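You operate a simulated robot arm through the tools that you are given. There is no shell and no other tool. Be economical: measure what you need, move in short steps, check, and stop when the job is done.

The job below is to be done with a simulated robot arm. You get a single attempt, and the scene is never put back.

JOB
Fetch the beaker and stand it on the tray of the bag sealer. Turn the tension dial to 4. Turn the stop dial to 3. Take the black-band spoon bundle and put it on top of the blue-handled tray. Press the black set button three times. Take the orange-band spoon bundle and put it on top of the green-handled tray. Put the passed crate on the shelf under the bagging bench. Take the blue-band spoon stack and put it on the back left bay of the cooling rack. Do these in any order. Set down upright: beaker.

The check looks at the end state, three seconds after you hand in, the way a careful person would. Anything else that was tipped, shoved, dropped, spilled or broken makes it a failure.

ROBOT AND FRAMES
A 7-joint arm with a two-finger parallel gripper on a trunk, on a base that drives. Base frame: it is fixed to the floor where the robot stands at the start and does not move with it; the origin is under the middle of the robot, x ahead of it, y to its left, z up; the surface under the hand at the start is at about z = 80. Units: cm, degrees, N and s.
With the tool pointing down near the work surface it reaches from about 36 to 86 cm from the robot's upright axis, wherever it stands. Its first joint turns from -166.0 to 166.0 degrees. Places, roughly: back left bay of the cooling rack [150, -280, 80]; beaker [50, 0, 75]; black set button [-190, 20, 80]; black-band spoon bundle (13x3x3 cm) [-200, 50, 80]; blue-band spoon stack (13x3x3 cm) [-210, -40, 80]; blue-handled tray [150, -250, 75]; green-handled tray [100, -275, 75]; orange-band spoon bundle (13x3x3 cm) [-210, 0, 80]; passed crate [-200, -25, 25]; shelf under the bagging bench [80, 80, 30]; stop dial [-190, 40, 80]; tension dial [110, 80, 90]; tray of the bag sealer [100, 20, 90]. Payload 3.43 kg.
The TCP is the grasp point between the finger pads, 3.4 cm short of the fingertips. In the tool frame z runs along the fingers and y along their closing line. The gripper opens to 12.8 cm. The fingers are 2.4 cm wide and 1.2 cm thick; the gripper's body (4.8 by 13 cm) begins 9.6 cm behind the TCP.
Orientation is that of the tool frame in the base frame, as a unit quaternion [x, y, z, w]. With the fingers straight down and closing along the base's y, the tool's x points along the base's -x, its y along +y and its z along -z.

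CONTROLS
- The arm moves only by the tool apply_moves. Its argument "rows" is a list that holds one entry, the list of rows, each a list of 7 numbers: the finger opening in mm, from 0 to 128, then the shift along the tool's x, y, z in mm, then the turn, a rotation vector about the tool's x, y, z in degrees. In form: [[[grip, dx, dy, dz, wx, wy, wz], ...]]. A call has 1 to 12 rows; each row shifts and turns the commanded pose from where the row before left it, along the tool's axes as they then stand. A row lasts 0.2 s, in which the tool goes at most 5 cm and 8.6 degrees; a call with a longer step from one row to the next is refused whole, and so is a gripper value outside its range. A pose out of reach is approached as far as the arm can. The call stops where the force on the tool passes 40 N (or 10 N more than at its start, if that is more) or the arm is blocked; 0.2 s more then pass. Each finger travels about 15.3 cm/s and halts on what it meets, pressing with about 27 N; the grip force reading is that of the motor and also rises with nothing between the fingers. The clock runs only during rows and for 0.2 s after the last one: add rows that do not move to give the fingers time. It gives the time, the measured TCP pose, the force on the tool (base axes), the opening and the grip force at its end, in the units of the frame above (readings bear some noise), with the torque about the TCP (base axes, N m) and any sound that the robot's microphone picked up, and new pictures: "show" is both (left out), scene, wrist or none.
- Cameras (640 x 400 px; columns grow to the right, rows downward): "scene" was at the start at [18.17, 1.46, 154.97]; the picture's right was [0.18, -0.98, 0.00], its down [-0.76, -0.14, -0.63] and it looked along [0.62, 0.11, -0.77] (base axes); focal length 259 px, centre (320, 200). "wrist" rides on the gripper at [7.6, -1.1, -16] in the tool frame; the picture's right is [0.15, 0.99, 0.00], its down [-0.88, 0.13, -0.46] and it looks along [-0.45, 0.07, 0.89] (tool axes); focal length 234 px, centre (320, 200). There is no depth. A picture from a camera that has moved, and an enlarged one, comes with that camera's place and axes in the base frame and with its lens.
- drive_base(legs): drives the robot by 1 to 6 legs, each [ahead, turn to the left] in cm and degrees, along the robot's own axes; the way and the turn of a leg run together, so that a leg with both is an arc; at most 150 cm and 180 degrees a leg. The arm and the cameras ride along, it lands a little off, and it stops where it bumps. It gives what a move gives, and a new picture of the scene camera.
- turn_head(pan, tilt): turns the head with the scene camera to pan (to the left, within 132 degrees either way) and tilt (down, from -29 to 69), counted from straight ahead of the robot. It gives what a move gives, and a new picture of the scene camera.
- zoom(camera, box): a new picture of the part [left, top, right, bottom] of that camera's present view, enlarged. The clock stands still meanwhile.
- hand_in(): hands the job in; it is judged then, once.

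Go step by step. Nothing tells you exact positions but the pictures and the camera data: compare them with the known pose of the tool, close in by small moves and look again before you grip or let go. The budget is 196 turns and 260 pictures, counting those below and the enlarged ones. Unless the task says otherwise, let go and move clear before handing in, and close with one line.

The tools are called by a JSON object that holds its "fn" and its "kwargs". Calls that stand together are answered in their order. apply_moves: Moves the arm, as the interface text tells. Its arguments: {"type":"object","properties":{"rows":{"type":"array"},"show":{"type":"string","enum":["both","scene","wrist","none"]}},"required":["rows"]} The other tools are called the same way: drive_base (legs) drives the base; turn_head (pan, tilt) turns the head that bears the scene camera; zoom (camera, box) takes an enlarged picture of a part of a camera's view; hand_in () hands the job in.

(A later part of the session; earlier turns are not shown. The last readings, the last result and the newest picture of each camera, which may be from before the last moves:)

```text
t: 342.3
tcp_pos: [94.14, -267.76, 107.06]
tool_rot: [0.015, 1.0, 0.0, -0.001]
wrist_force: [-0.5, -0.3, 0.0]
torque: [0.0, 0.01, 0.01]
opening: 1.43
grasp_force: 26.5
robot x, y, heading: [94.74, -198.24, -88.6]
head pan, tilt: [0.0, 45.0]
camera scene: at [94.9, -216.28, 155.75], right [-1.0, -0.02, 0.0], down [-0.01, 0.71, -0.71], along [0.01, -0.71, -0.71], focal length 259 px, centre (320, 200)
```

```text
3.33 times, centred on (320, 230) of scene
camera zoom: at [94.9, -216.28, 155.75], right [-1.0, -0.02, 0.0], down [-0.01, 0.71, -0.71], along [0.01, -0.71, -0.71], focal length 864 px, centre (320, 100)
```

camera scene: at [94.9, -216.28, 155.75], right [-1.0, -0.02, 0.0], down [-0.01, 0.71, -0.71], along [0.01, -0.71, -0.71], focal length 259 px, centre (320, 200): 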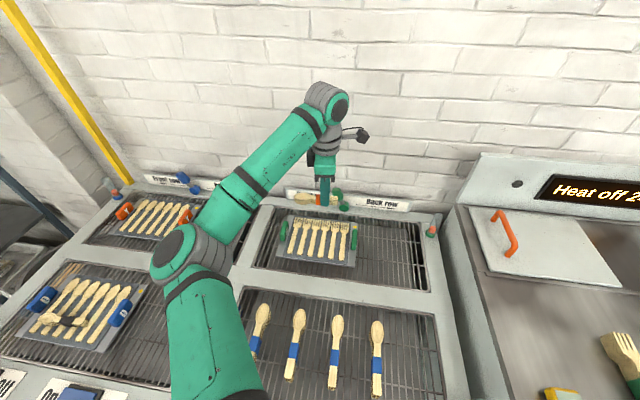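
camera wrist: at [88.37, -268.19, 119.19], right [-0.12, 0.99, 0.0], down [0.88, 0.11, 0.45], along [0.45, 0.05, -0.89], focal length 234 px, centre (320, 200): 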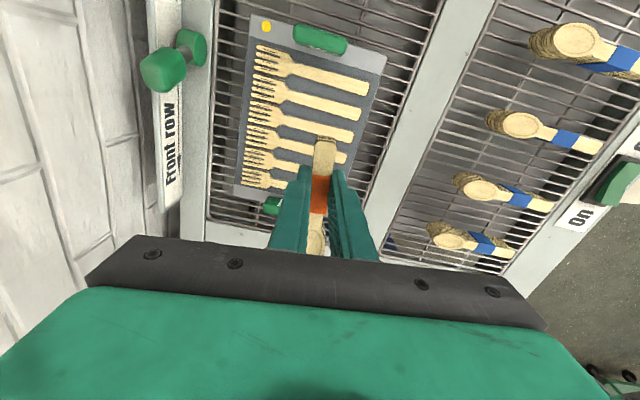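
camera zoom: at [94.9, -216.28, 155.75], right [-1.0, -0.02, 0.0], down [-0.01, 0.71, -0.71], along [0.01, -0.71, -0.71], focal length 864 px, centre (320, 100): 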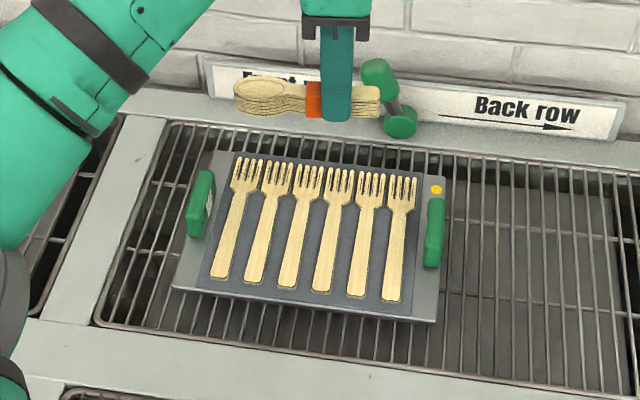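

{"fn": "apply_moves", "kwargs": {"rows": [[[10, 0, -5, 30, 0, 0, 0], [10, 0, 0, 40, 0, 0, 0], [10, 0, 0, 40, 0, 0, 0], [10, 0, 0, 40, 0, 0, 0], [10, 0, 0, 20, 0, 0, 0], [10, 0, 0, 0, 0, 0, 0]]], "show": "scene"}}

{"fn": "zoom", "kwargs": {"camera": "scene", "box": [240, 170, 400, 290]}}

```text
t: 343.7
tcp_pos: [94.19, -268.18, 90.03]
tool_rot: [0.016, 1.0, -0.001, -0.001]
wrist_force: [-0.6, -0.3, -0.4]
torque: [-0.02, 0.05, 0.0]
opening: 1.44
grasp_force: 27.3
robot x, y, heading: [94.56, -197.84, -88.9]
head pan, tilt: [0.0, 45.0]
camera scene: at [94.9, -216.27, 155.75], right [-1.0, -0.02, 0.0], down [-0.01, 0.71, -0.71], along [0.01, -0.71, -0.71], focal length 259 px, centre (320, 200)
```

scene: 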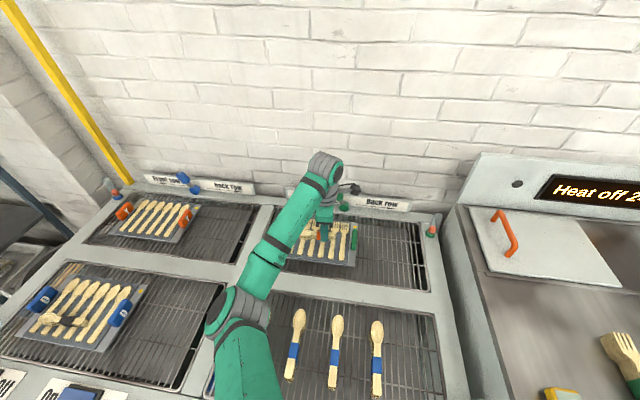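

```text
3.33 times, centred on (320, 230) of scene
camera zoom: at [94.9, -216.27, 155.75], right [-1.0, -0.02, 0.0], down [-0.01, 0.71, -0.71], along [0.01, -0.71, -0.71], focal length 864 px, centre (320, 100)
```

zoom: 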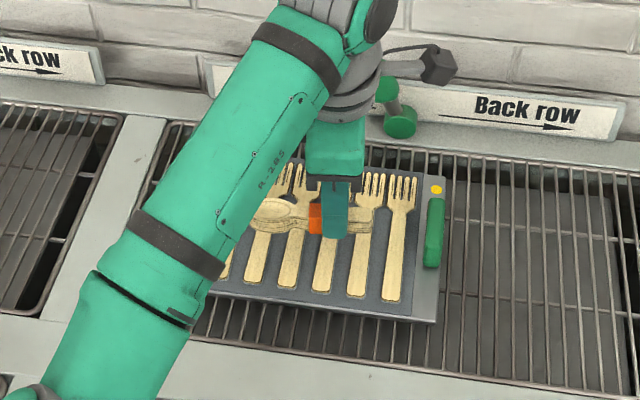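

{"fn": "zoom", "kwargs": {"camera": "scene", "box": [180, 250, 320, 400]}}

{"fn": "turn_head", "kwargs": {"pan": 60, "tilt": 50}}

```text
2.67 times, centred on (250, 325) of scene
camera zoom: at [94.9, -216.27, 155.75], right [-1.0, -0.02, 0.0], down [-0.01, 0.71, -0.71], along [0.01, -0.71, -0.71], focal length 691 px, centre (507, -133)
```

zoom: 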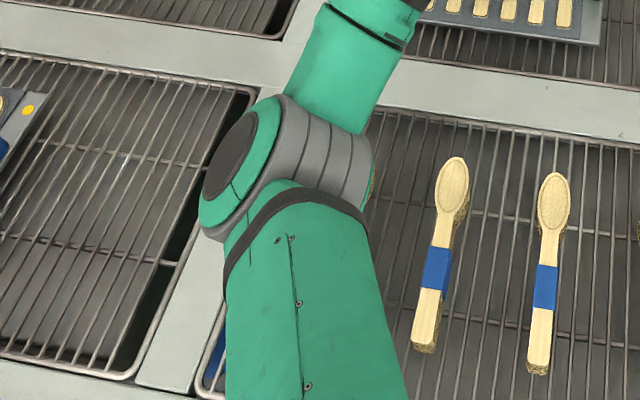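

```text
t: 345.0
tcp_pos: [94.11, -268.12, 90.15]
tool_rot: [0.014, 1.0, 0.0, -0.001]
wrist_force: [0.2, 0.1, -0.3]
torque: [0.01, 0.03, 0.0]
opening: 1.42
grasp_force: 27.8
robot x, y, heading: [94.29, -197.85, -89.1]
head pan, tilt: [60.0, 50.0]
camera scene: at [101.49, -211.88, 155.06], right [-0.49, -0.87, 0.0], down [-0.67, 0.37, -0.64], along [0.56, -0.31, -0.77], focal length 259 px, centre (320, 200)
```

scene: 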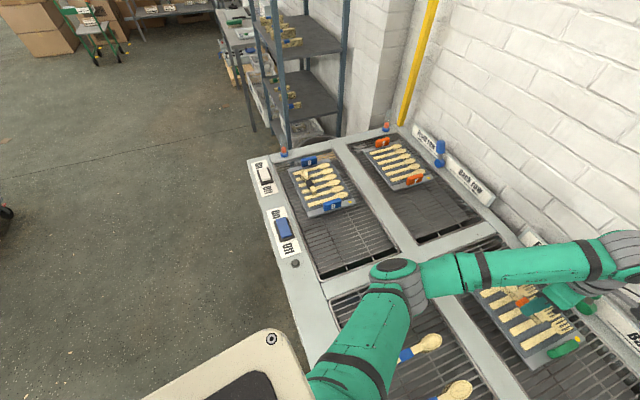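

The elbow's cap is at about z 108, so it clears the rack by some 10 cm. Continuing to lower.

{"fn": "turn_head", "kwargs": {"pan": 0, "tilt": 45}}

{"fn": "apply_moves", "kwargs": {"rows": [[[10, 0, 0, 10, 0, 0, 0], [10, 0, 0, 8, 0, 0, 0], [10, 0, 0, 4, 0, 0, 0], [10, 0, 0, 0, 0, 0, 0]]], "show": "none"}}

{"fn": "apply_moves", "kwargs": {"rows": [[[10, 0, 0, 3, 0, 0, 0], [10, 0, 0, 3, 0, 0, 0], [10, 0, 0, 0, 0, 0, 0]]], "show": "none"}}

{"fn": "zoom", "kwargs": {"camera": "scene", "box": [240, 170, 400, 290]}}

```text
t: 346.3
tcp_pos: [94.17, -268.07, 90.07]
tool_rot: [0.015, 1.0, -0.001, -0.002]
wrist_force: [-0.1, -0.3, -0.9]
torque: [0.01, 0.05, 0.0]
opening: 1.43
grasp_force: 26.9
robot x, y, heading: [94.44, -197.85, -89.2]
head pan, tilt: [0.0, 45.0]
camera scene: at [94.91, -216.27, 155.75], right [-1.0, -0.02, 0.0], down [-0.01, 0.71, -0.71], along [0.01, -0.71, -0.71], focal length 259 px, centre (320, 200)
```

scene: 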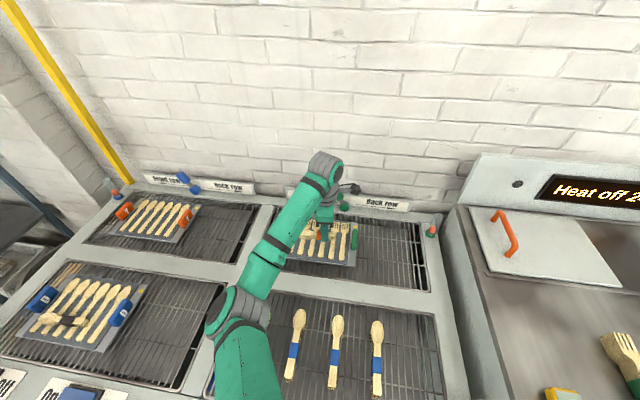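

```text
t: 347.3
tcp_pos: [94.23, -268.05, 88.02]
tool_rot: [0.016, 1.0, -0.001, 0.0]
wrist_force: [0.1, 0.9, -0.1]
torque: [0.01, 0.01, -0.02]
opening: 1.42
grasp_force: 26.7
robot x, y, heading: [94.3, -197.68, -89.0]
head pan, tilt: [0.0, 45.0]
```

```text
t: 348.1
tcp_pos: [94.17, -268.14, 87.29]
tool_rot: [0.016, 1.0, 0.0, 0.0]
wrist_force: [-0.8, 0.0, 0.0]
torque: [-0.02, 0.01, 0.0]
opening: 1.43
grasp_force: 27.2
robot x, y, heading: [94.11, -197.73, -88.9]
head pan, tilt: [0.0, 45.0]
```

```text
3.33 times, centred on (320, 230) of scene
camera zoom: at [94.9, -216.27, 155.75], right [-1.0, -0.02, 0.0], down [-0.01, 0.71, -0.71], along [0.01, -0.71, -0.71], focal length 864 px, centre (320, 100)
```

zoom: 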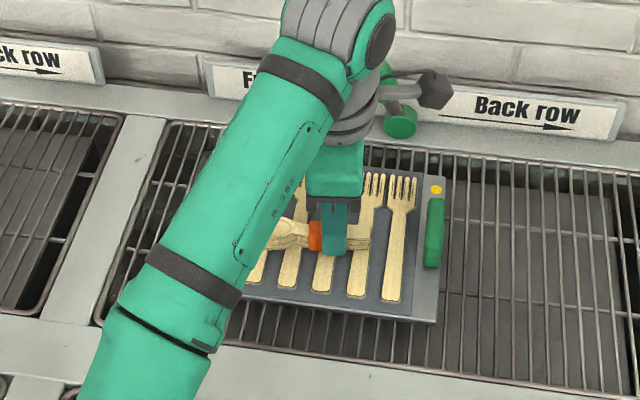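

{"fn": "apply_moves", "kwargs": {"rows": [[[10, 0, 0, 3, 0, 0, 0], [10, 0, 0, 2, 0, 0, 0], [10, 0, 0, 0, 0, 0, 0]]], "show": "none"}}

{"fn": "apply_moves", "kwargs": {"rows": [[[10, 0, 0, 3, 0, 0, 0], [10, 0, 0, 0, 0, 0, 0]]], "show": "none"}}

```text
t: 348.9
tcp_pos: [94.32, -268.21, 87.06]
tool_rot: [0.015, 1.0, -0.002, 0.0]
wrist_force: [-0.5, 3.8, 28.0]
torque: [0.18, -0.07, 0.11]
opening: 1.43
grasp_force: 26.7
robot x, y, heading: [94.68, -197.57, -89.0]
head pan, tilt: [0.0, 45.0]
```

```text
t: 349.5
tcp_pos: [94.27, -268.08, 86.74]
tool_rot: [0.015, 1.0, -0.002, -0.001]
wrist_force: [0.5, -1.7, 28.0]
torque: [-0.07, -0.01, 0.04]
opening: 1.44
grasp_force: 26.7
robot x, y, heading: [94.6, -198.21, -89.1]
head pan, tilt: [0.0, 45.0]
```

Resting on the forks. Easing up, releasing, and rising.

{"fn": "apply_moves", "kwargs": {"rows": [[[10, 0, 0, -3, 0, 0, 0], [16, 0, 0, 0, 0, 0, 0], [25, 0, 0, 0, 0, 0, 0], [45, 0, 0, 0, 0, 0, 0], [45, 0, 0, -20, 0, 0, 0], [45, 0, 0, -40, 0, 0, 0], [45, 0, 0, -40, 0, 0, 0], [45, 0, 0, -40, 0, 0, 0], [45, 0, 0, -40, 0, 0, 0], [45, 0, 0, -40, 0, 0, 0], [45, 0, 40, -20, 0, 0, 0], [45, 0, 45, 0, 0, 0, 0]]], "show": "scene"}}

{"fn": "zoom", "kwargs": {"camera": "scene", "box": [240, 170, 400, 290]}}

```text
t: 352.1
tcp_pos: [94.54, -259.53, 110.91]
tool_rot: [0.016, 1.0, 0.0, 0.0]
wrist_force: [-0.3, 0.3, 1.1]
torque: [0.05, -0.01, 0.01]
opening: 4.51
grasp_force: 0.0
robot x, y, heading: [94.49, -197.51, -88.8]
head pan, tilt: [0.0, 45.0]
camera scene: at [94.89, -216.3, 155.75], right [-1.0, -0.02, 0.0], down [-0.01, 0.71, -0.71], along [0.01, -0.71, -0.71], focal length 259 px, centre (320, 200)
```

scene: 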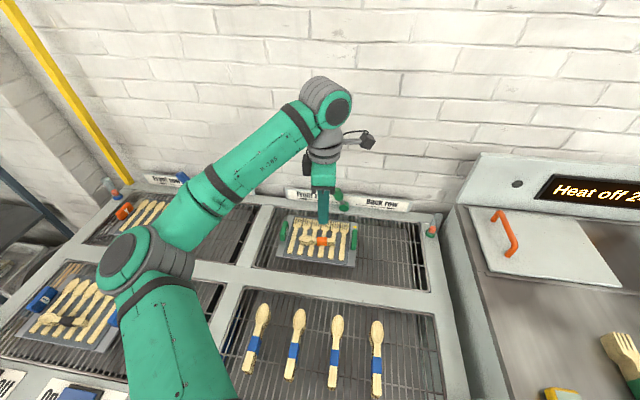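

```text
3.33 times, centred on (320, 230) of scene
camera zoom: at [94.89, -216.3, 155.75], right [-1.0, -0.02, 0.0], down [-0.01, 0.71, -0.71], along [0.01, -0.71, -0.71], focal length 864 px, centre (320, 100)
```

zoom: 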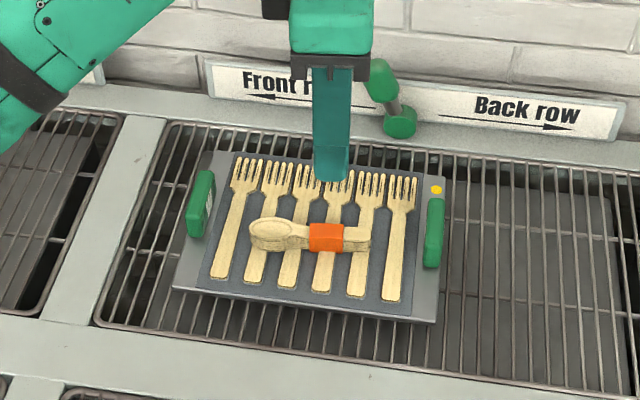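

The orange bundle lies on the green-handled tray. Unwinding and returning for the blue-band stack.

{"fn": "apply_moves", "kwargs": {"rows": [[[60, 0, 0, 0, 0, 0, 8.1], [60, 0, 0, 0, 0, 0, 8.1], [60, 0, 0, 0, 0, 0, 8.1], [60, 0, 0, 0, 0, 0, 8.1], [60, 0, 0, 0, 0, 0, 8.1], [60, 0, 0, 0, 0, 0, 8.1], [60, 0, 0, 0, 0, 0, 8.1], [60, 0, 0, 0, 0, 0, 8.1], [60, 0, 0, 0, 0, 0, 8.1], [60, 0, 0, 0, 0, 0, 8.1], [60, 30, 0, -20, 0, 0, 7.5], [60, 30, 0, -20, 0, 0, 0]]], "show": "none"}}

{"fn": "drive_base", "kwargs": {"legs": [[-75, 0], [0, -91], [100, 0], [101, 0], [0, -90], [90, 0]]}}

{"fn": "drive_base", "kwargs": {"legs": [[0, 91], [20, 0]]}}

```text
t: 354.7
tcp_pos: [94.09, -253.72, 114.84]
tool_rot: [0.709, 0.705, -0.001, -0.001]
wrist_force: [0.0, -0.2, -0.3]
torque: [0.01, -0.03, -0.02]
opening: 5.99
grasp_force: 0.1
robot x, y, heading: [94.31, -197.99, -89.4]
head pan, tilt: [0.0, 45.0]
```

```text
t: 381.4
tcp_pos: [-100.73, 25.73, 114.8]
tool_rot: [-0.697, 0.717, 0.0, 0.001]
wrist_force: [1.0, 0.4, 0.0]
torque: [0.0, 0.02, 0.0]
opening: 6.0
grasp_force: 0.1
robot x, y, heading: [-102.46, -30.08, 89.6]
head pan, tilt: [0.0, 45.0]
camera scene: at [-102.07, -11.54, 155.75], right [1.0, -0.01, 0.0], down [0.0, -0.71, -0.71], along [0.0, 0.71, -0.71], focal length 259 px, centre (320, 200)
```

scene: 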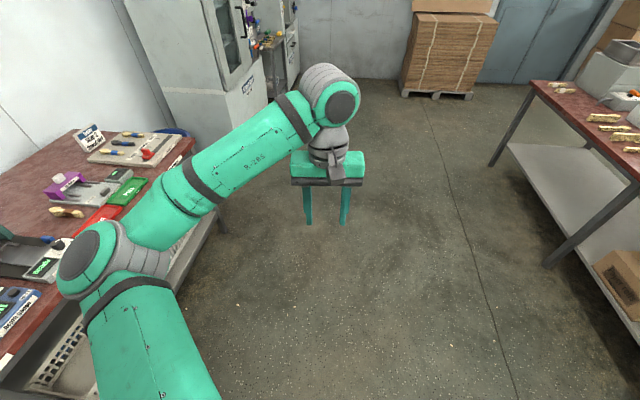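

```text
t: 387.3
tcp_pos: [-178.01, -30.47, 114.71]
tool_rot: [1.0, 0.0, -0.002, -0.001]
wrist_force: [-0.4, 0.0, -1.0]
torque: [0.01, -0.03, -0.01]
opening: 5.99
grasp_force: 0.1
robot x, y, heading: [-121.89, -30.37, -179.0]
head pan, tilt: [0.0, 45.0]
camera scene: at [-140.65, -30.92, 155.75], right [-0.02, 1.0, 0.0], down [0.71, 0.01, -0.71], along [-0.71, -0.01, -0.71], focal length 259 px, centre (320, 200)
```

scene: 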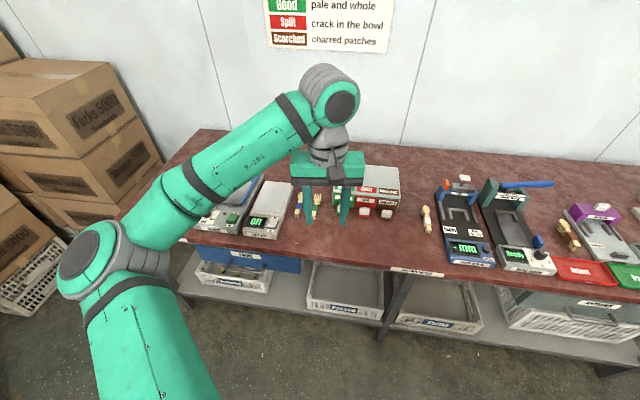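

{"fn": "drive_base", "kwargs": {"legs": [[15, 0]]}}

{"fn": "turn_head", "kwargs": {"pan": 10, "tilt": 50}}

{"fn": "zoom", "kwargs": {"camera": "scene", "box": [260, 150, 440, 280]}}

```text
t: 388.7
tcp_pos: [-193.06, -30.87, 114.8]
tool_rot: [1.0, 0.0, -0.001, -0.001]
wrist_force: [-0.5, 1.3, 0.3]
torque: [0.04, 0.01, 0.0]
opening: 6.0
grasp_force: 0.1
robot x, y, heading: [-137.09, -31.05, -178.7]
head pan, tilt: [0.0, 45.0]
camera scene: at [-155.57, -31.28, 155.75], right [-0.02, 1.0, 0.0], down [0.71, 0.02, -0.71], along [-0.71, -0.02, -0.71], focal length 259 px, centre (320, 200)
```

scene: 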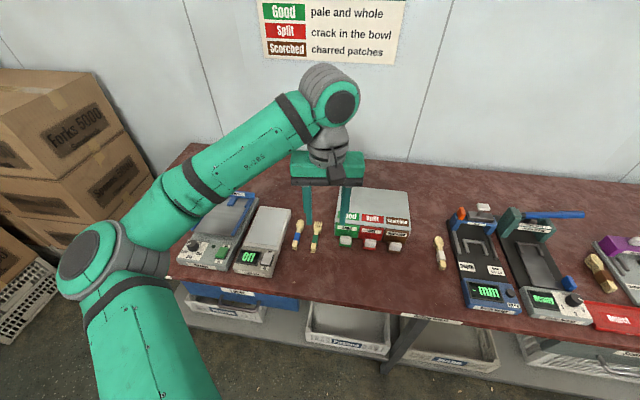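

```text
t: 389.4
tcp_pos: [-193.1, -30.84, 114.74]
tool_rot: [1.0, 0.0, -0.002, -0.001]
wrist_force: [-0.3, -1.2, 0.3]
torque: [0.03, 0.0, 0.0]
opening: 6.0
grasp_force: 0.1
robot x, y, heading: [-137.36, -30.74, -178.8]
head pan, tilt: [10.0, 50.0]
camera scene: at [-154.98, -32.6, 155.06], right [-0.2, 0.98, 0.0], down [0.75, 0.15, -0.64], along [-0.63, -0.13, -0.77], focal length 259 px, centre (320, 200)
```

scene: 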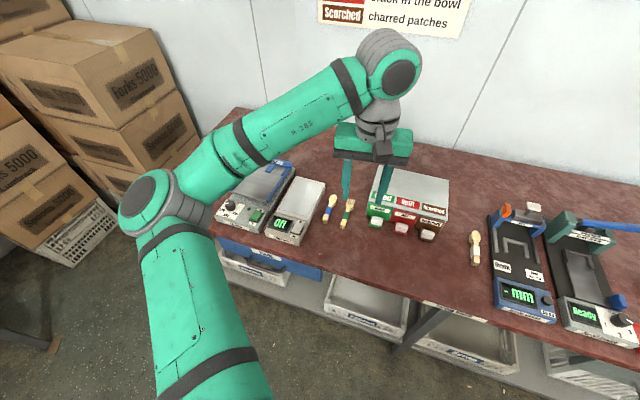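

```text
3.08 times, centred on (350, 215) of scene
camera zoom: at [-154.98, -32.6, 155.06], right [-0.2, 0.98, 0.0], down [0.75, 0.15, -0.64], along [-0.63, -0.13, -0.77], focal length 798 px, centre (228, 154)
```

zoom: 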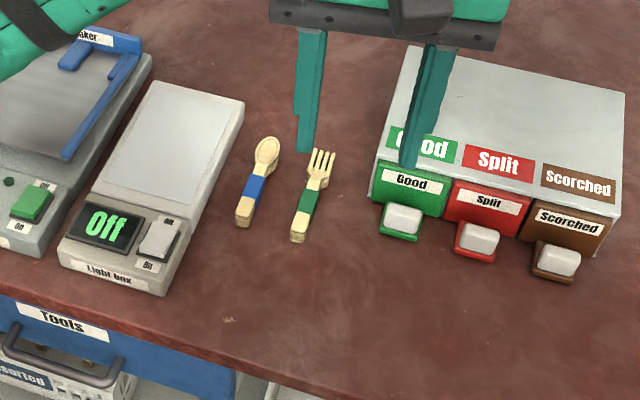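

Blue-band stack is near [-210.6, -40.5]. Moving above it, aligned.

{"fn": "apply_moves", "kwargs": {"rows": [[[44, -43, 24, 0, 0, 0, 0], [44, -43, 24, 0, 0, 0, 0], [44, -43, 24, 0, 0, 0, 0], [44, -43, 24, 0, 0, 0, 0], [44, -3, 0, 40, 0, 0, 5.6], [44, 0, 0, 40, 0, 0, 0], [44, 0, 0, 40, 0, 0, 0], [44, 0, 0, 40, 0, 0, 0], [44, 0, 0, 40, 0, 0, 0], [44, 0, 0, 15, 0, 0, 0], [44, 0, 0, 0, 0, 0, 0]]], "show": "wrist"}}

{"fn": "zoom", "kwargs": {"camera": "wrist", "box": [220, 90, 420, 240]}}

```text
t: 391.8
tcp_pos: [-210.53, -40.37, 93.41]
tool_rot: [0.999, -0.049, -0.001, -0.001]
wrist_force: [0.3, 0.0, -0.9]
torque: [-0.02, 0.01, 0.01]
opening: 4.41
grasp_force: 0.1
robot x, y, heading: [-136.96, -31.2, -178.8]
head pan, tilt: [10.0, 50.0]
camera wrist: at [-202.91, -39.89, 109.39], right [0.05, -1.0, 0.0], down [-0.89, -0.04, 0.46], along [-0.46, -0.02, -0.89], focal length 234 px, centre (320, 200)
```

wrist: 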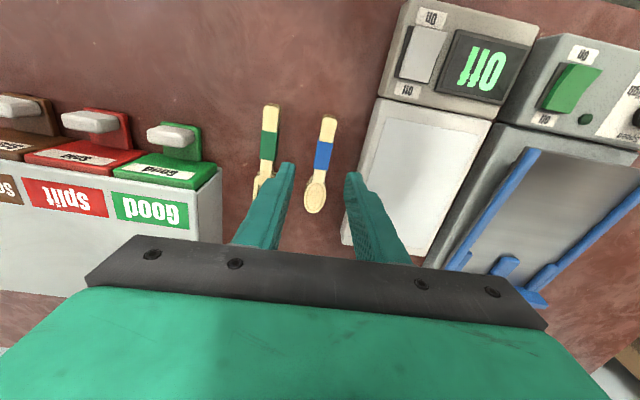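

```text
2.67 times, centred on (320, 165) of wrist
camera zoom: at [-202.91, -39.89, 109.39], right [0.05, -1.0, 0.0], down [-0.89, -0.04, 0.46], along [-0.46, -0.02, -0.89], focal length 624 px, centre (320, 293)
```

zoom: 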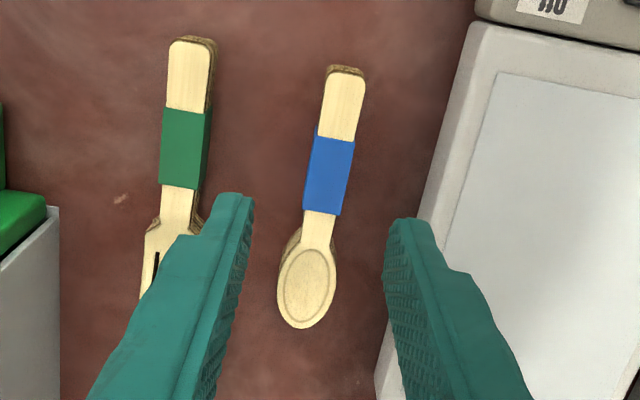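

{"fn": "apply_moves", "kwargs": {"rows": [[[44, 0, 4, 30, 0, 0, 0], [44, 0, 0, 30, 0, 0, 0], [44, 0, 0, 20, 0, 0, 0], [44, 0, 0, 12, 0, 0, 0], [44, 0, 0, 0, 0, 0, 0]]], "show": "wrist"}}

{"fn": "apply_moves", "kwargs": {"rows": [[[20, 0, 0, 0, 0, 0, 0], [10, 0, 0, 0, 0, 0, 0], [10, 0, 0, 0, 0, 0, 0], [10, 0, 0, -20, 0, 0, 0], [10, 0, 0, -40, 0, 0, 0], [10, 0, 0, -40, 0, 0, 0], [10, 0, 0, -40, 0, 0, 0], [10, 0, 0, -40, 0, 0, 0], [10, 0, 0, -40, 0, 0, 0], [10, 0, 0, -40, 0, 0, 0], [10, 20, 0, -40, 0, 0, 0], [10, 40, 0, -10, 0, 0, 0]]], "show": "wrist"}}

```text
t: 393.0
tcp_pos: [-210.65, -40.65, 83.96]
tool_rot: [0.999, -0.049, -0.001, -0.001]
wrist_force: [-1.0, -0.4, -0.2]
torque: [0.0, -0.02, 0.03]
opening: 4.41
grasp_force: 0.2
robot x, y, heading: [-137.1, -30.92, -178.9]
head pan, tilt: [10.0, 50.0]
camera wrist: at [-202.98, -40.26, 100.04], right [0.05, -1.0, 0.0], down [-0.89, -0.04, 0.46], along [-0.46, -0.02, -0.89], focal length 234 px, centre (320, 200)
```

wrist: 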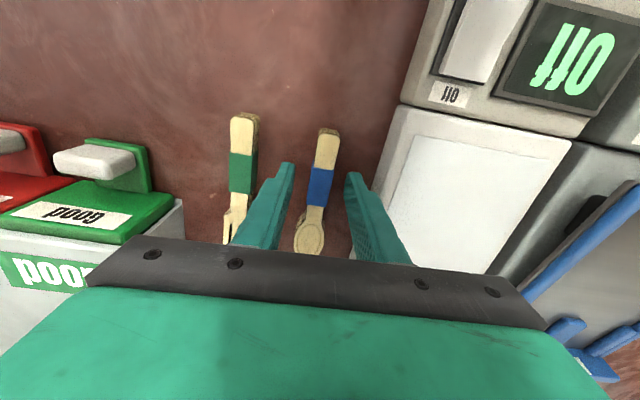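

```text
t: 395.6
tcp_pos: [-204.72, -41.18, 115.24]
tool_rot: [0.999, -0.049, -0.001, -0.001]
wrist_force: [-0.6, 1.2, -1.0]
torque: [-0.02, -0.08, -0.01]
opening: 1.44
grasp_force: 27.1
robot x, y, heading: [-136.94, -31.09, -178.7]
head pan, tilt: [10.0, 50.0]
camera wrist: at [-196.98, -40.77, 131.1], right [0.05, -1.0, 0.0], down [-0.89, -0.04, 0.46], along [-0.46, -0.02, -0.89], focal length 234 px, centre (320, 200)
```

wrist: 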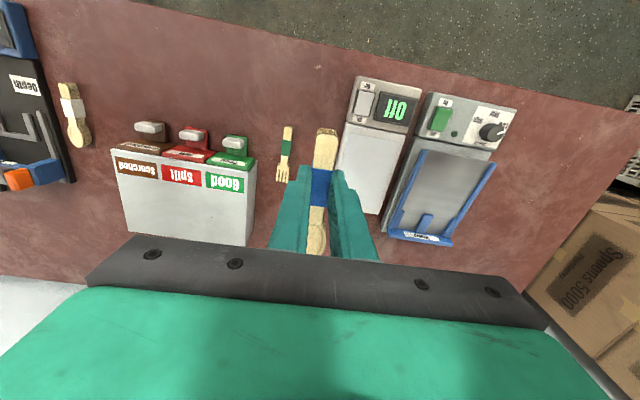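

Got the blue stack. Tucking in and driving to the rack's back-left bay.

{"fn": "apply_moves", "kwargs": {"rows": [[[10, 40, 0, 0, 0, 0, -2.5], [10, 40, 0, 0, 0, 0, -2.5], [10, 40, 0, 0, 0, 0, 0], [10, 30, 0, 0, 0, 0, 0]]], "show": "none"}}

{"fn": "drive_base", "kwargs": {"legs": [[-25, 0], [0, 89], [90, 0], [0, 90], [120, 0], [125, 0]]}}

{"fn": "drive_base", "kwargs": {"legs": [[0, -90], [68, 0]]}}

{"fn": "turn_head", "kwargs": {"pan": 0, "tilt": 45}}

```text
t: 396.6
tcp_pos: [-189.55, -42.06, 115.03]
tool_rot: [1.0, -0.006, -0.001, 0.0]
wrist_force: [-0.4, 0.3, -1.2]
torque: [0.02, -0.01, 0.01]
opening: 1.43
grasp_force: 27.3
robot x, y, heading: [-137.04, -30.93, -178.8]
head pan, tilt: [10.0, 50.0]
```

```text
t: 423.0
tcp_pos: [184.58, -114.92, 115.06]
tool_rot: [0.032, 0.999, -0.001, 0.001]
wrist_force: [-0.4, 0.1, -0.8]
torque: [0.01, 0.0, 0.0]
opening: 1.41
grasp_force: 27.0
robot x, y, heading: [131.53, -123.21, -1.7]
head pan, tilt: [10.0, 50.0]
camera scene: at [149.78, -122.25, 155.06], right [0.14, -0.99, 0.0], down [-0.76, -0.11, -0.64], along [0.64, 0.09, -0.77], focal length 259 px, centre (320, 200)
```

scene: 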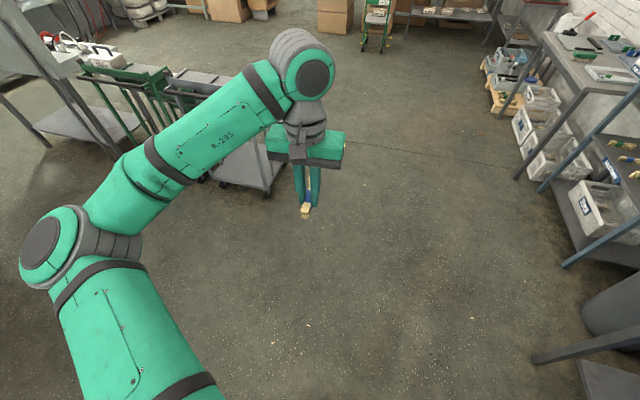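

```text
t: 431.1
tcp_pos: [136.24, -244.85, 115.14]
tool_rot: [0.734, 0.68, -0.001, 0.0]
wrist_force: [-0.4, -0.3, -0.5]
torque: [0.01, 0.0, 0.01]
opening: 1.45
grasp_force: 27.8
robot x, y, heading: [128.55, -191.61, -92.4]
head pan, tilt: [10.0, 50.0]
camera scene: at [129.43, -209.82, 155.06], right [-0.99, -0.13, 0.0], down [-0.1, 0.76, -0.64], along [0.08, -0.64, -0.77], focal length 259 px, centre (320, 200)
```

scene: 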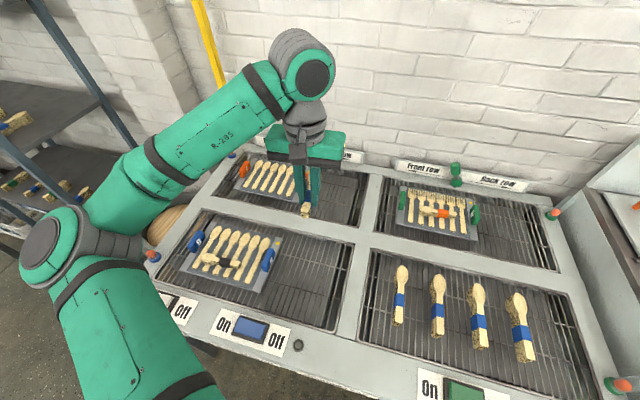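

```text
t: 431.8
tcp_pos: [136.34, -244.9, 115.0]
tool_rot: [0.734, 0.679, -0.001, 0.0]
wrist_force: [-0.4, -0.3, -0.2]
torque: [0.04, -0.01, 0.02]
opening: 1.42
grasp_force: 26.8
robot x, y, heading: [128.89, -192.08, -92.4]
head pan, tilt: [0.0, 45.0]
camera scene: at [128.07, -210.31, 155.75], right [-1.0, 0.04, 0.0], down [0.03, 0.71, -0.71], along [-0.03, -0.71, -0.71], focal length 259 px, centre (320, 200)
```

scene: 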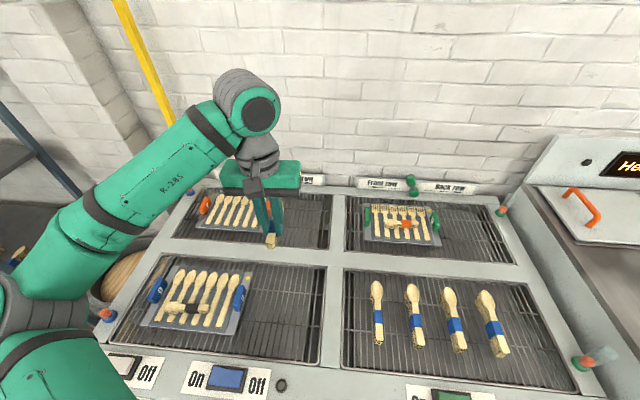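

Free grid in the back-left bay lies around [133.5, -276]. I'll drive 6 cm closer, then extend above it.

{"fn": "drive_base", "kwargs": {"legs": [[6, 1]]}}

{"fn": "apply_moves", "kwargs": {"rows": [[[10, -45, -9, 0, 0, 0, 0], [10, -45, -9, 0, 0, 0, 0], [10, -45, -9, 0, 0, 0, 0], [10, -45, -9, 0, 0, 0, 0], [10, -45, -5, 0, 0, 0, 0], [10, -18, 0, 0, 0, 0, 0], [10, 0, 0, 30, 0, 0, 0], [10, 0, 0, 40, 0, 0, 0], [10, 0, 0, 40, 0, 0, 0], [10, 0, 0, 0, 0, 0, 0]]], "show": "both"}}

{"fn": "zoom", "kwargs": {"camera": "scene", "box": [180, 160, 350, 280]}}

```text
t: 432.8
tcp_pos: [137.14, -250.75, 115.08]
tool_rot: [0.727, 0.686, -0.001, 0.0]
wrist_force: [0.4, 0.4, -0.7]
torque: [0.04, -0.02, 0.0]
opening: 1.45
grasp_force: 26.8
robot x, y, heading: [128.42, -197.83, -91.4]
head pan, tilt: [0.0, 45.0]
camera scene: at [128.21, -216.26, 155.75], right [-1.0, 0.02, 0.0], down [0.02, 0.71, -0.71], along [-0.02, -0.71, -0.71], focal length 259 px, centre (320, 200)
```

scene: 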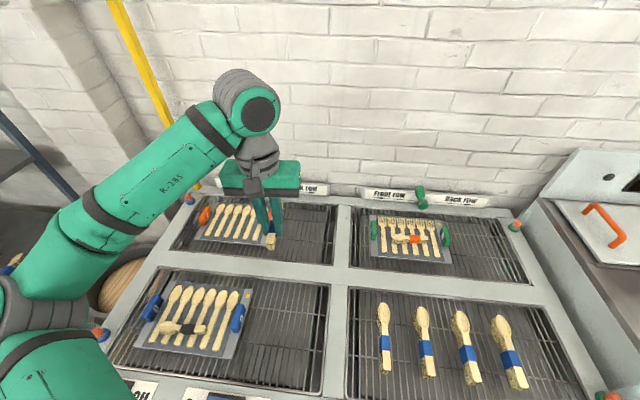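

```text
t: 435.0
tcp_pos: [131.31, -274.89, 104.25]
tool_rot: [0.727, 0.686, -0.001, 0.0]
wrist_force: [0.0, 0.4, -0.7]
torque: [-0.02, 0.01, 0.01]
opening: 1.43
grasp_force: 27.0
robot x, y, heading: [128.53, -197.55, -91.2]
head pan, tilt: [0.0, 45.0]
camera scene: at [128.2, -216.26, 155.75], right [-1.0, 0.02, 0.0], down [0.02, 0.71, -0.71], along [-0.02, -0.71, -0.71], focal length 259 px, centre (320, 200)
camera wrist: at [130.73, -267.06, 120.24], right [1.0, 0.09, 0.0], down [0.08, -0.89, 0.46], along [0.04, -0.46, -0.89], focal length 234 px, centre (320, 200)
```

scene: 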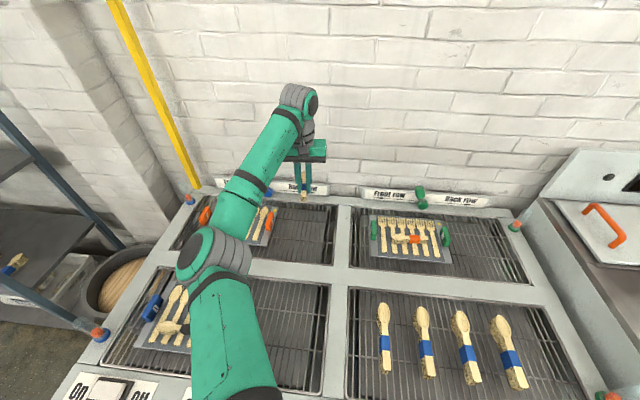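
wrist: 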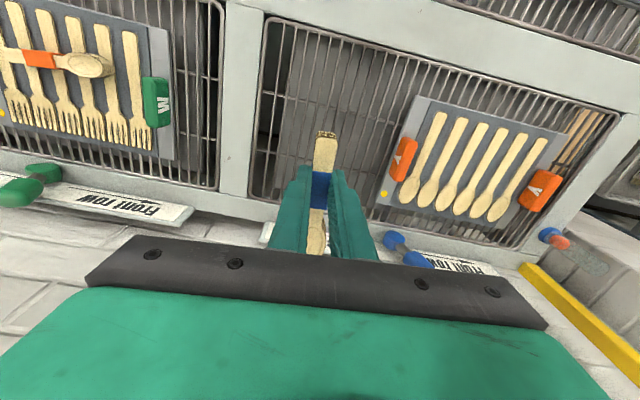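

```text
3.33 times, centred on (265, 220) of scene
camera zoom: at [128.2, -216.26, 155.75], right [-1.0, 0.02, 0.0], down [0.02, 0.71, -0.71], along [-0.02, -0.71, -0.71], focal length 864 px, centre (503, 133)
```

zoom: 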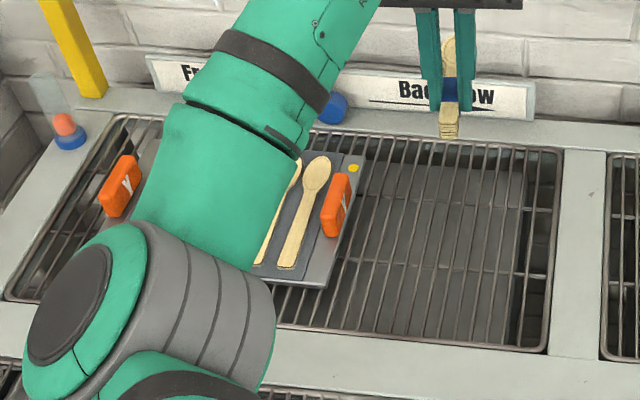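

I'll shift 2 cm left and 3 cm nearer the front of the bay, then lower while watching the elbow.

{"fn": "apply_moves", "kwargs": {"rows": [[[10, 28, 22, 0, 0, 0, 0], [10, 0, 0, 40, 0, 0, 0], [10, 0, 0, 40, 0, 0, 0], [10, 0, 0, 30, 0, 0, 0], [10, 0, 0, 0, 0, 0, 0]]], "show": "both"}}

{"fn": "turn_head", "kwargs": {"pan": 60, "tilt": 50}}

```text
t: 436.2
tcp_pos: [133.89, -271.87, 93.15]
tool_rot: [0.728, 0.686, -0.001, 0.0]
wrist_force: [-0.5, -0.1, -0.7]
torque: [0.02, -0.05, -0.03]
opening: 1.46
grasp_force: 27.1
robot x, y, heading: [128.33, -197.63, -91.1]
head pan, tilt: [0.0, 45.0]
camera scene: at [128.2, -216.26, 155.75], right [-1.0, 0.02, 0.0], down [0.02, 0.71, -0.71], along [-0.02, -0.71, -0.71], focal length 259 px, centre (320, 200)
camera wrist: at [133.21, -264.15, 109.08], right [1.0, 0.09, 0.0], down [0.08, -0.89, 0.46], along [0.04, -0.46, -0.89], focal length 234 px, centre (320, 200)
```

scene: 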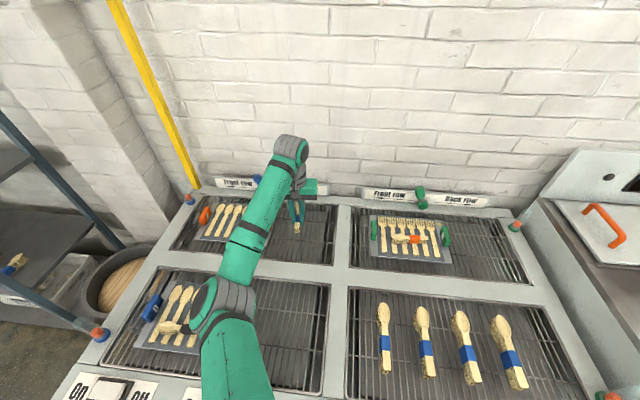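
wrist: 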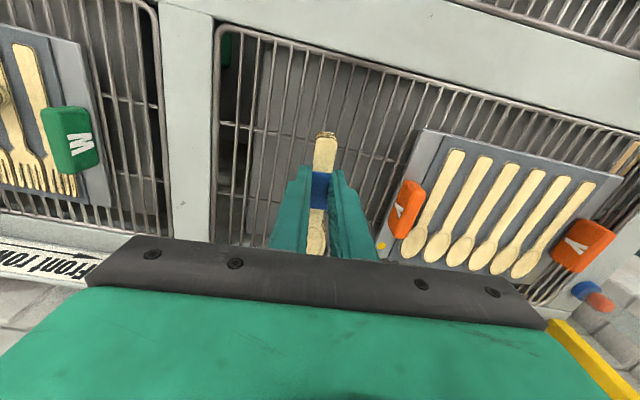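

```text
t: 437.5
tcp_pos: [133.94, -271.89, 93.23]
tool_rot: [0.727, 0.687, -0.001, 0.0]
wrist_force: [-0.1, -0.5, -1.4]
torque: [-0.01, 0.0, 0.0]
opening: 1.46
grasp_force: 27.0
robot x, y, heading: [128.47, -197.82, -91.3]
head pan, tilt: [60.0, 50.0]
camera scene: at [134.97, -212.15, 155.06], right [-0.52, -0.85, 0.0], down [-0.65, 0.4, -0.64], along [0.55, -0.34, -0.77], focal length 259 px, centre (320, 200)
```

scene: 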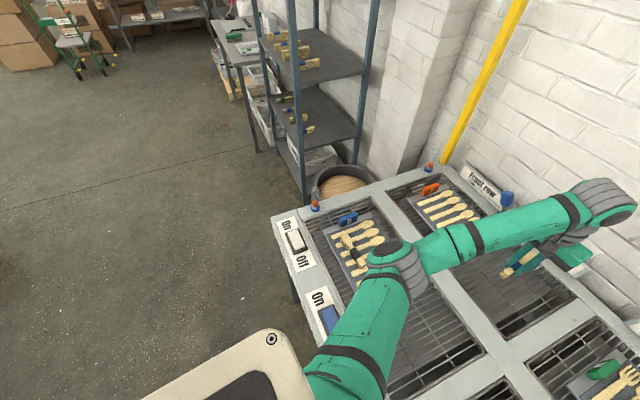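

The elbow would hang close above the blue tray here. I'll lift, retract, and shift the robot about 15 cm to the right so the elbow ends over free grid.

{"fn": "apply_moves", "kwargs": {"rows": [[[10, 0, 0, -40, 0, 0, 0], [10, 0, 0, -40, 0, 0, 0], [10, 0, 0, -40, 0, 0, 0], [10, 0, 0, -40, 0, 0, 0], [10, 0, 0, -40, 0, 0, 0], [10, 45, 0, -20, 0, 0, 0], [10, 45, 0, 0, 0, 0, 0], [10, 45, 0, 0, 0, 0, 0], [10, 45, 0, 0, 0, 0, 0]]], "show": "none"}}

{"fn": "turn_head", "kwargs": {"pan": 0, "tilt": 45}}

{"fn": "drive_base", "kwargs": {"legs": [[0, 20], [-47, 0], [0, -19.5], [44, 0]]}}

```text
t: 439.5
tcp_pos: [135.0, -254.12, 114.99]
tool_rot: [0.727, 0.687, 0.0, 0.0]
wrist_force: [-0.5, -0.5, -0.2]
torque: [0.02, -0.02, 0.0]
opening: 1.45
grasp_force: 26.8
robot x, y, heading: [128.45, -198.06, -91.5]
head pan, tilt: [60.0, 50.0]
```

```text
t: 440.8
tcp_pos: [135.01, -254.16, 115.13]
tool_rot: [0.727, 0.687, -0.001, 0.0]
wrist_force: [-0.5, 0.3, -0.7]
torque: [0.02, -0.01, 0.0]
opening: 1.43
grasp_force: 27.0
robot x, y, heading: [128.29, -197.36, -91.3]
head pan, tilt: [0.0, 45.0]
camera scene: at [128.21, -216.26, 155.75], right [-1.0, 0.02, 0.0], down [0.02, 0.71, -0.71], along [-0.02, -0.71, -0.71], focal length 259 px, centre (320, 200)
```

scene: 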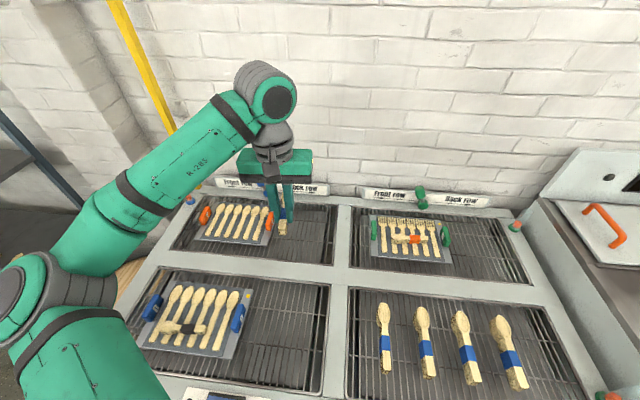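

```text
t: 448.2
tcp_pos: [120.67, -254.03, 115.1]
tool_rot: [0.72, 0.694, -0.001, -0.001]
wrist_force: [-0.5, -0.4, -0.6]
torque: [-0.01, -0.02, -0.01]
opening: 1.43
grasp_force: 27.1
robot x, y, heading: [113.14, -198.01, -90.0]
head pan, tilt: [0.0, 45.0]
camera scene: at [113.03, -216.31, 155.74], right [-1.0, 0.01, 0.0], down [0.01, 0.71, -0.71], along [-0.01, -0.71, -0.71], focal length 259 px, centre (320, 200)
```

scene: 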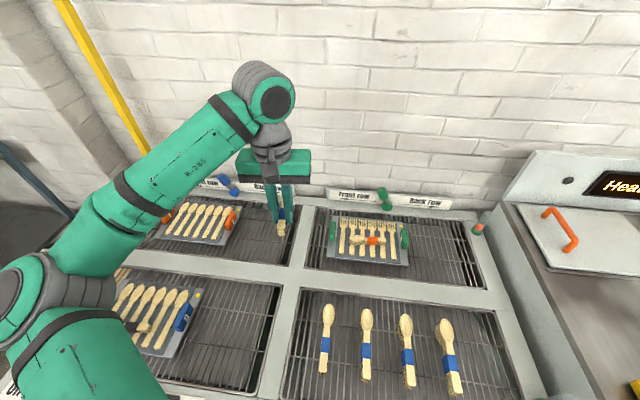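

{"fn": "apply_moves", "kwargs": {"rows": [[[10, -35, 27, 0, 0, 0, 0], [10, -35, 27, 0, 0, 0, 0], [10, -35, 27, 0, 0, 0, 0], [10, -35, 27, 0, 0, 0, 0], [10, -35, 27, 0, 0, 0, 0], [10, 0, 0, 40, 0, 0, 0], [10, 0, 0, 40, 0, 0, 0], [10, 0, 0, 40, 0, 0, 0], [10, 0, 0, 40, 0, 0, 0], [10, 0, 0, 40, 0, 0, 0], [10, 0, 0, 20, 0, 0, 0], [10, 0, 0, 0, 0, 0, 0]]], "show": "both"}}

{"fn": "zoom", "kwargs": {"camera": "scene", "box": [150, 180, 310, 330]}}

```text
t: 450.9
tcp_pos: [133.49, -272.05, 93.0]
tool_rot: [0.72, 0.694, -0.002, 0.001]
wrist_force: [-0.3, 0.1, -0.1]
torque: [-0.02, 0.01, 0.02]
opening: 1.42
grasp_force: 26.9
robot x, y, heading: [113.1, -197.59, -90.5]
head pan, tilt: [0.0, 45.0]
camera scene: at [113.03, -216.25, 155.75], right [-1.0, 0.01, 0.0], down [0.01, 0.71, -0.71], along [-0.01, -0.71, -0.71], focal length 259 px, centre (320, 200)
camera wrist: at [132.68, -264.3, 108.96], right [0.99, 0.11, 0.0], down [0.1, -0.88, 0.46], along [0.05, -0.45, -0.89], focal length 234 px, centre (320, 200)
```

scene: 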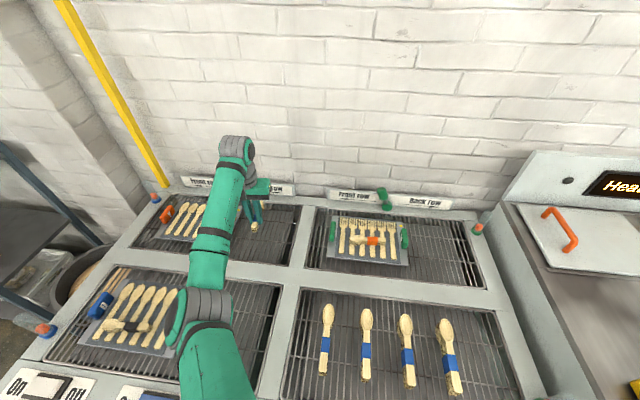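
wrist: 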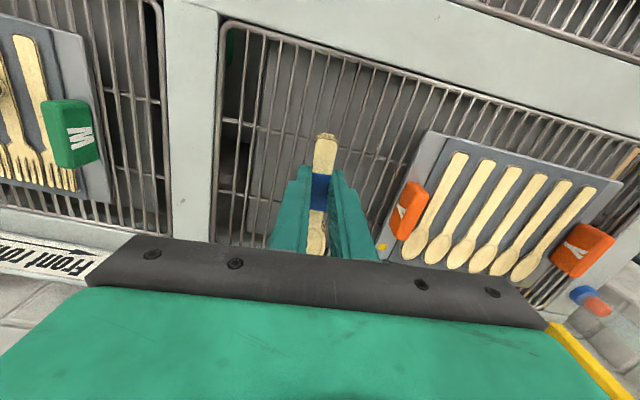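

```text
2.67 times, centred on (230, 255) of scene
camera zoom: at [113.03, -216.25, 155.75], right [-1.0, 0.01, 0.0], down [0.01, 0.71, -0.71], along [-0.01, -0.71, -0.71], focal length 691 px, centre (560, 53)
```

zoom: 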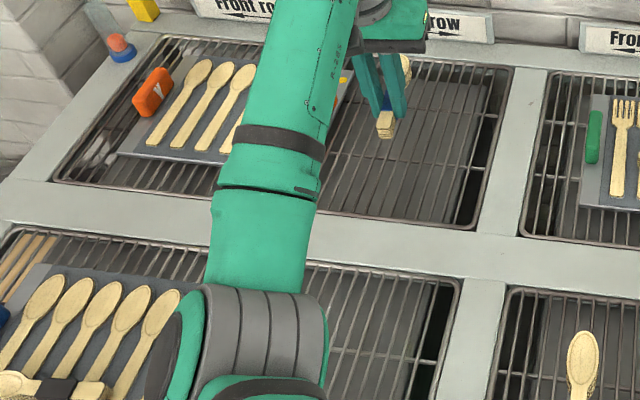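

The elbow is now above open grid and the stack is between the rim and the orange tray. Lowering.

{"fn": "apply_moves", "kwargs": {"rows": [[[10, 0, 0, 25, 0, 0, 0], [10, 0, 0, 20, 0, 0, 0], [10, 0, 0, 10, 0, 0, 0], [10, 0, 0, 5, 0, 0, 0], [10, 0, 0, 0, 0, 0, 0]]], "show": "both"}}

{"fn": "apply_moves", "kwargs": {"rows": [[[10, 0, 0, 4, 0, 0, 0], [10, 0, 0, 3, 0, 0, 0], [10, 0, 0, 0, 0, 0, 0]]], "show": "none"}}

```text
t: 452.1
tcp_pos: [133.5, -271.94, 87.06]
tool_rot: [0.721, 0.693, -0.001, 0.0]
wrist_force: [0.7, 0.3, -0.7]
torque: [-0.01, 0.01, -0.02]
opening: 1.4
grasp_force: 26.9
robot x, y, heading: [113.06, -197.74, -90.6]
head pan, tilt: [0.0, 45.0]
camera scene: at [113.03, -216.25, 155.75], right [-1.0, 0.01, 0.0], down [0.01, 0.71, -0.71], along [-0.01, -0.71, -0.71], focal length 259 px, centre (320, 200)
camera wrist: at [132.64, -264.14, 102.95], right [0.99, 0.11, 0.0], down [0.1, -0.88, 0.46], along [0.05, -0.45, -0.89], focal length 234 px, centre (320, 200)
```

scene: 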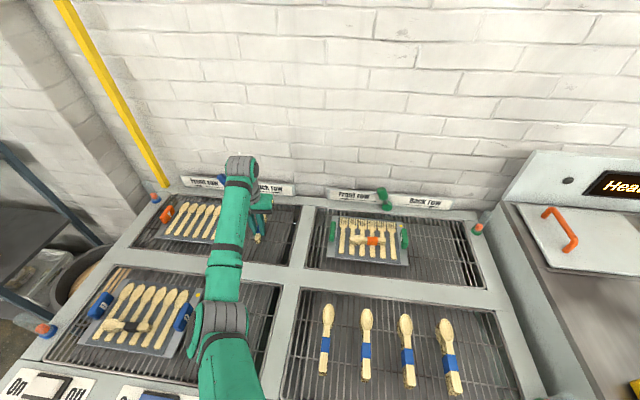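
wrist: 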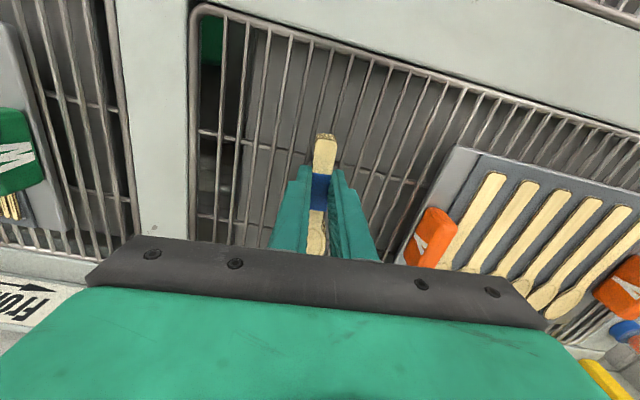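

```text
t: 452.9
tcp_pos: [133.57, -271.96, 86.3]
tool_rot: [0.72, 0.694, 0.0, 0.0]
wrist_force: [-0.5, -0.6, 0.2]
torque: [0.02, 0.02, -0.02]
opening: 1.44
grasp_force: 27.2
robot x, y, heading: [112.85, -198.01, -90.1]
head pan, tilt: [0.0, 45.0]
```

{"fn": "apply_moves", "kwargs": {"rows": [[[10, 0, 0, 4, 0, 0, 0], [10, 0, 0, 3, 0, 0, 0], [10, 0, 0, 0, 0, 0, 0]]], "show": "none"}}

{"fn": "apply_moves", "kwargs": {"rows": [[[10, 0, 0, 3, 0, 0, 0], [10, 0, 0, 3, 0, 0, 0], [10, 0, 0, 0, 0, 0, 0]]], "show": "scene"}}

{"fn": "zoom", "kwargs": {"camera": "scene", "box": [170, 190, 310, 280]}}

```text
t: 453.6
tcp_pos: [133.55, -272.08, 85.93]
tool_rot: [0.72, 0.694, -0.001, 0.001]
wrist_force: [-2.8, 3.0, 20.1]
torque: [-0.08, 0.08, -0.09]
opening: 1.45
grasp_force: 26.9
robot x, y, heading: [112.83, -197.55, -90.4]
head pan, tilt: [0.0, 45.0]
```

```text
t: 454.4
tcp_pos: [133.54, -272.04, 85.43]
tool_rot: [0.72, 0.694, -0.002, 0.002]
wrist_force: [0.0, 0.7, 6.2]
torque: [0.31, -0.04, -0.06]
opening: 1.45
grasp_force: 27.4
robot x, y, heading: [112.96, -197.64, -90.5]
head pan, tilt: [0.0, 45.0]
stopped in row 3: the force on the tool passed its limit at 41 N (the readings are from after the stop); the commanded pose is now the measured one
camera scene: at [113.02, -216.22, 155.75], right [-1.0, 0.01, 0.0], down [0.01, 0.71, -0.71], along [-0.01, -0.71, -0.71], focal length 259 px, centre (320, 200)
```

scene: 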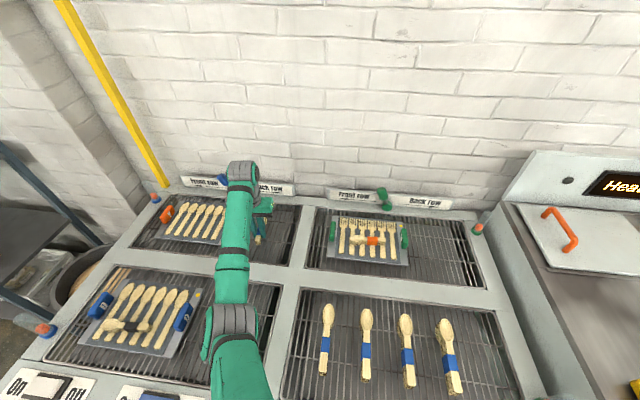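

```text
4.44 times, centred on (240, 235) of scene
camera zoom: at [113.02, -216.22, 155.75], right [-1.0, 0.01, 0.0], down [0.01, 0.71, -0.71], along [-0.01, -0.71, -0.71], focal length 1152 px, centre (676, 44)
```

zoom: 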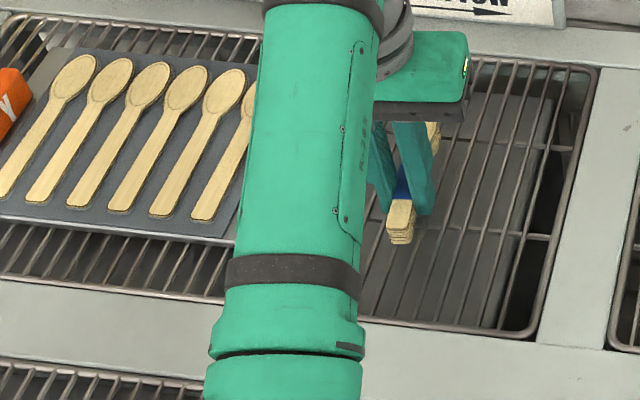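

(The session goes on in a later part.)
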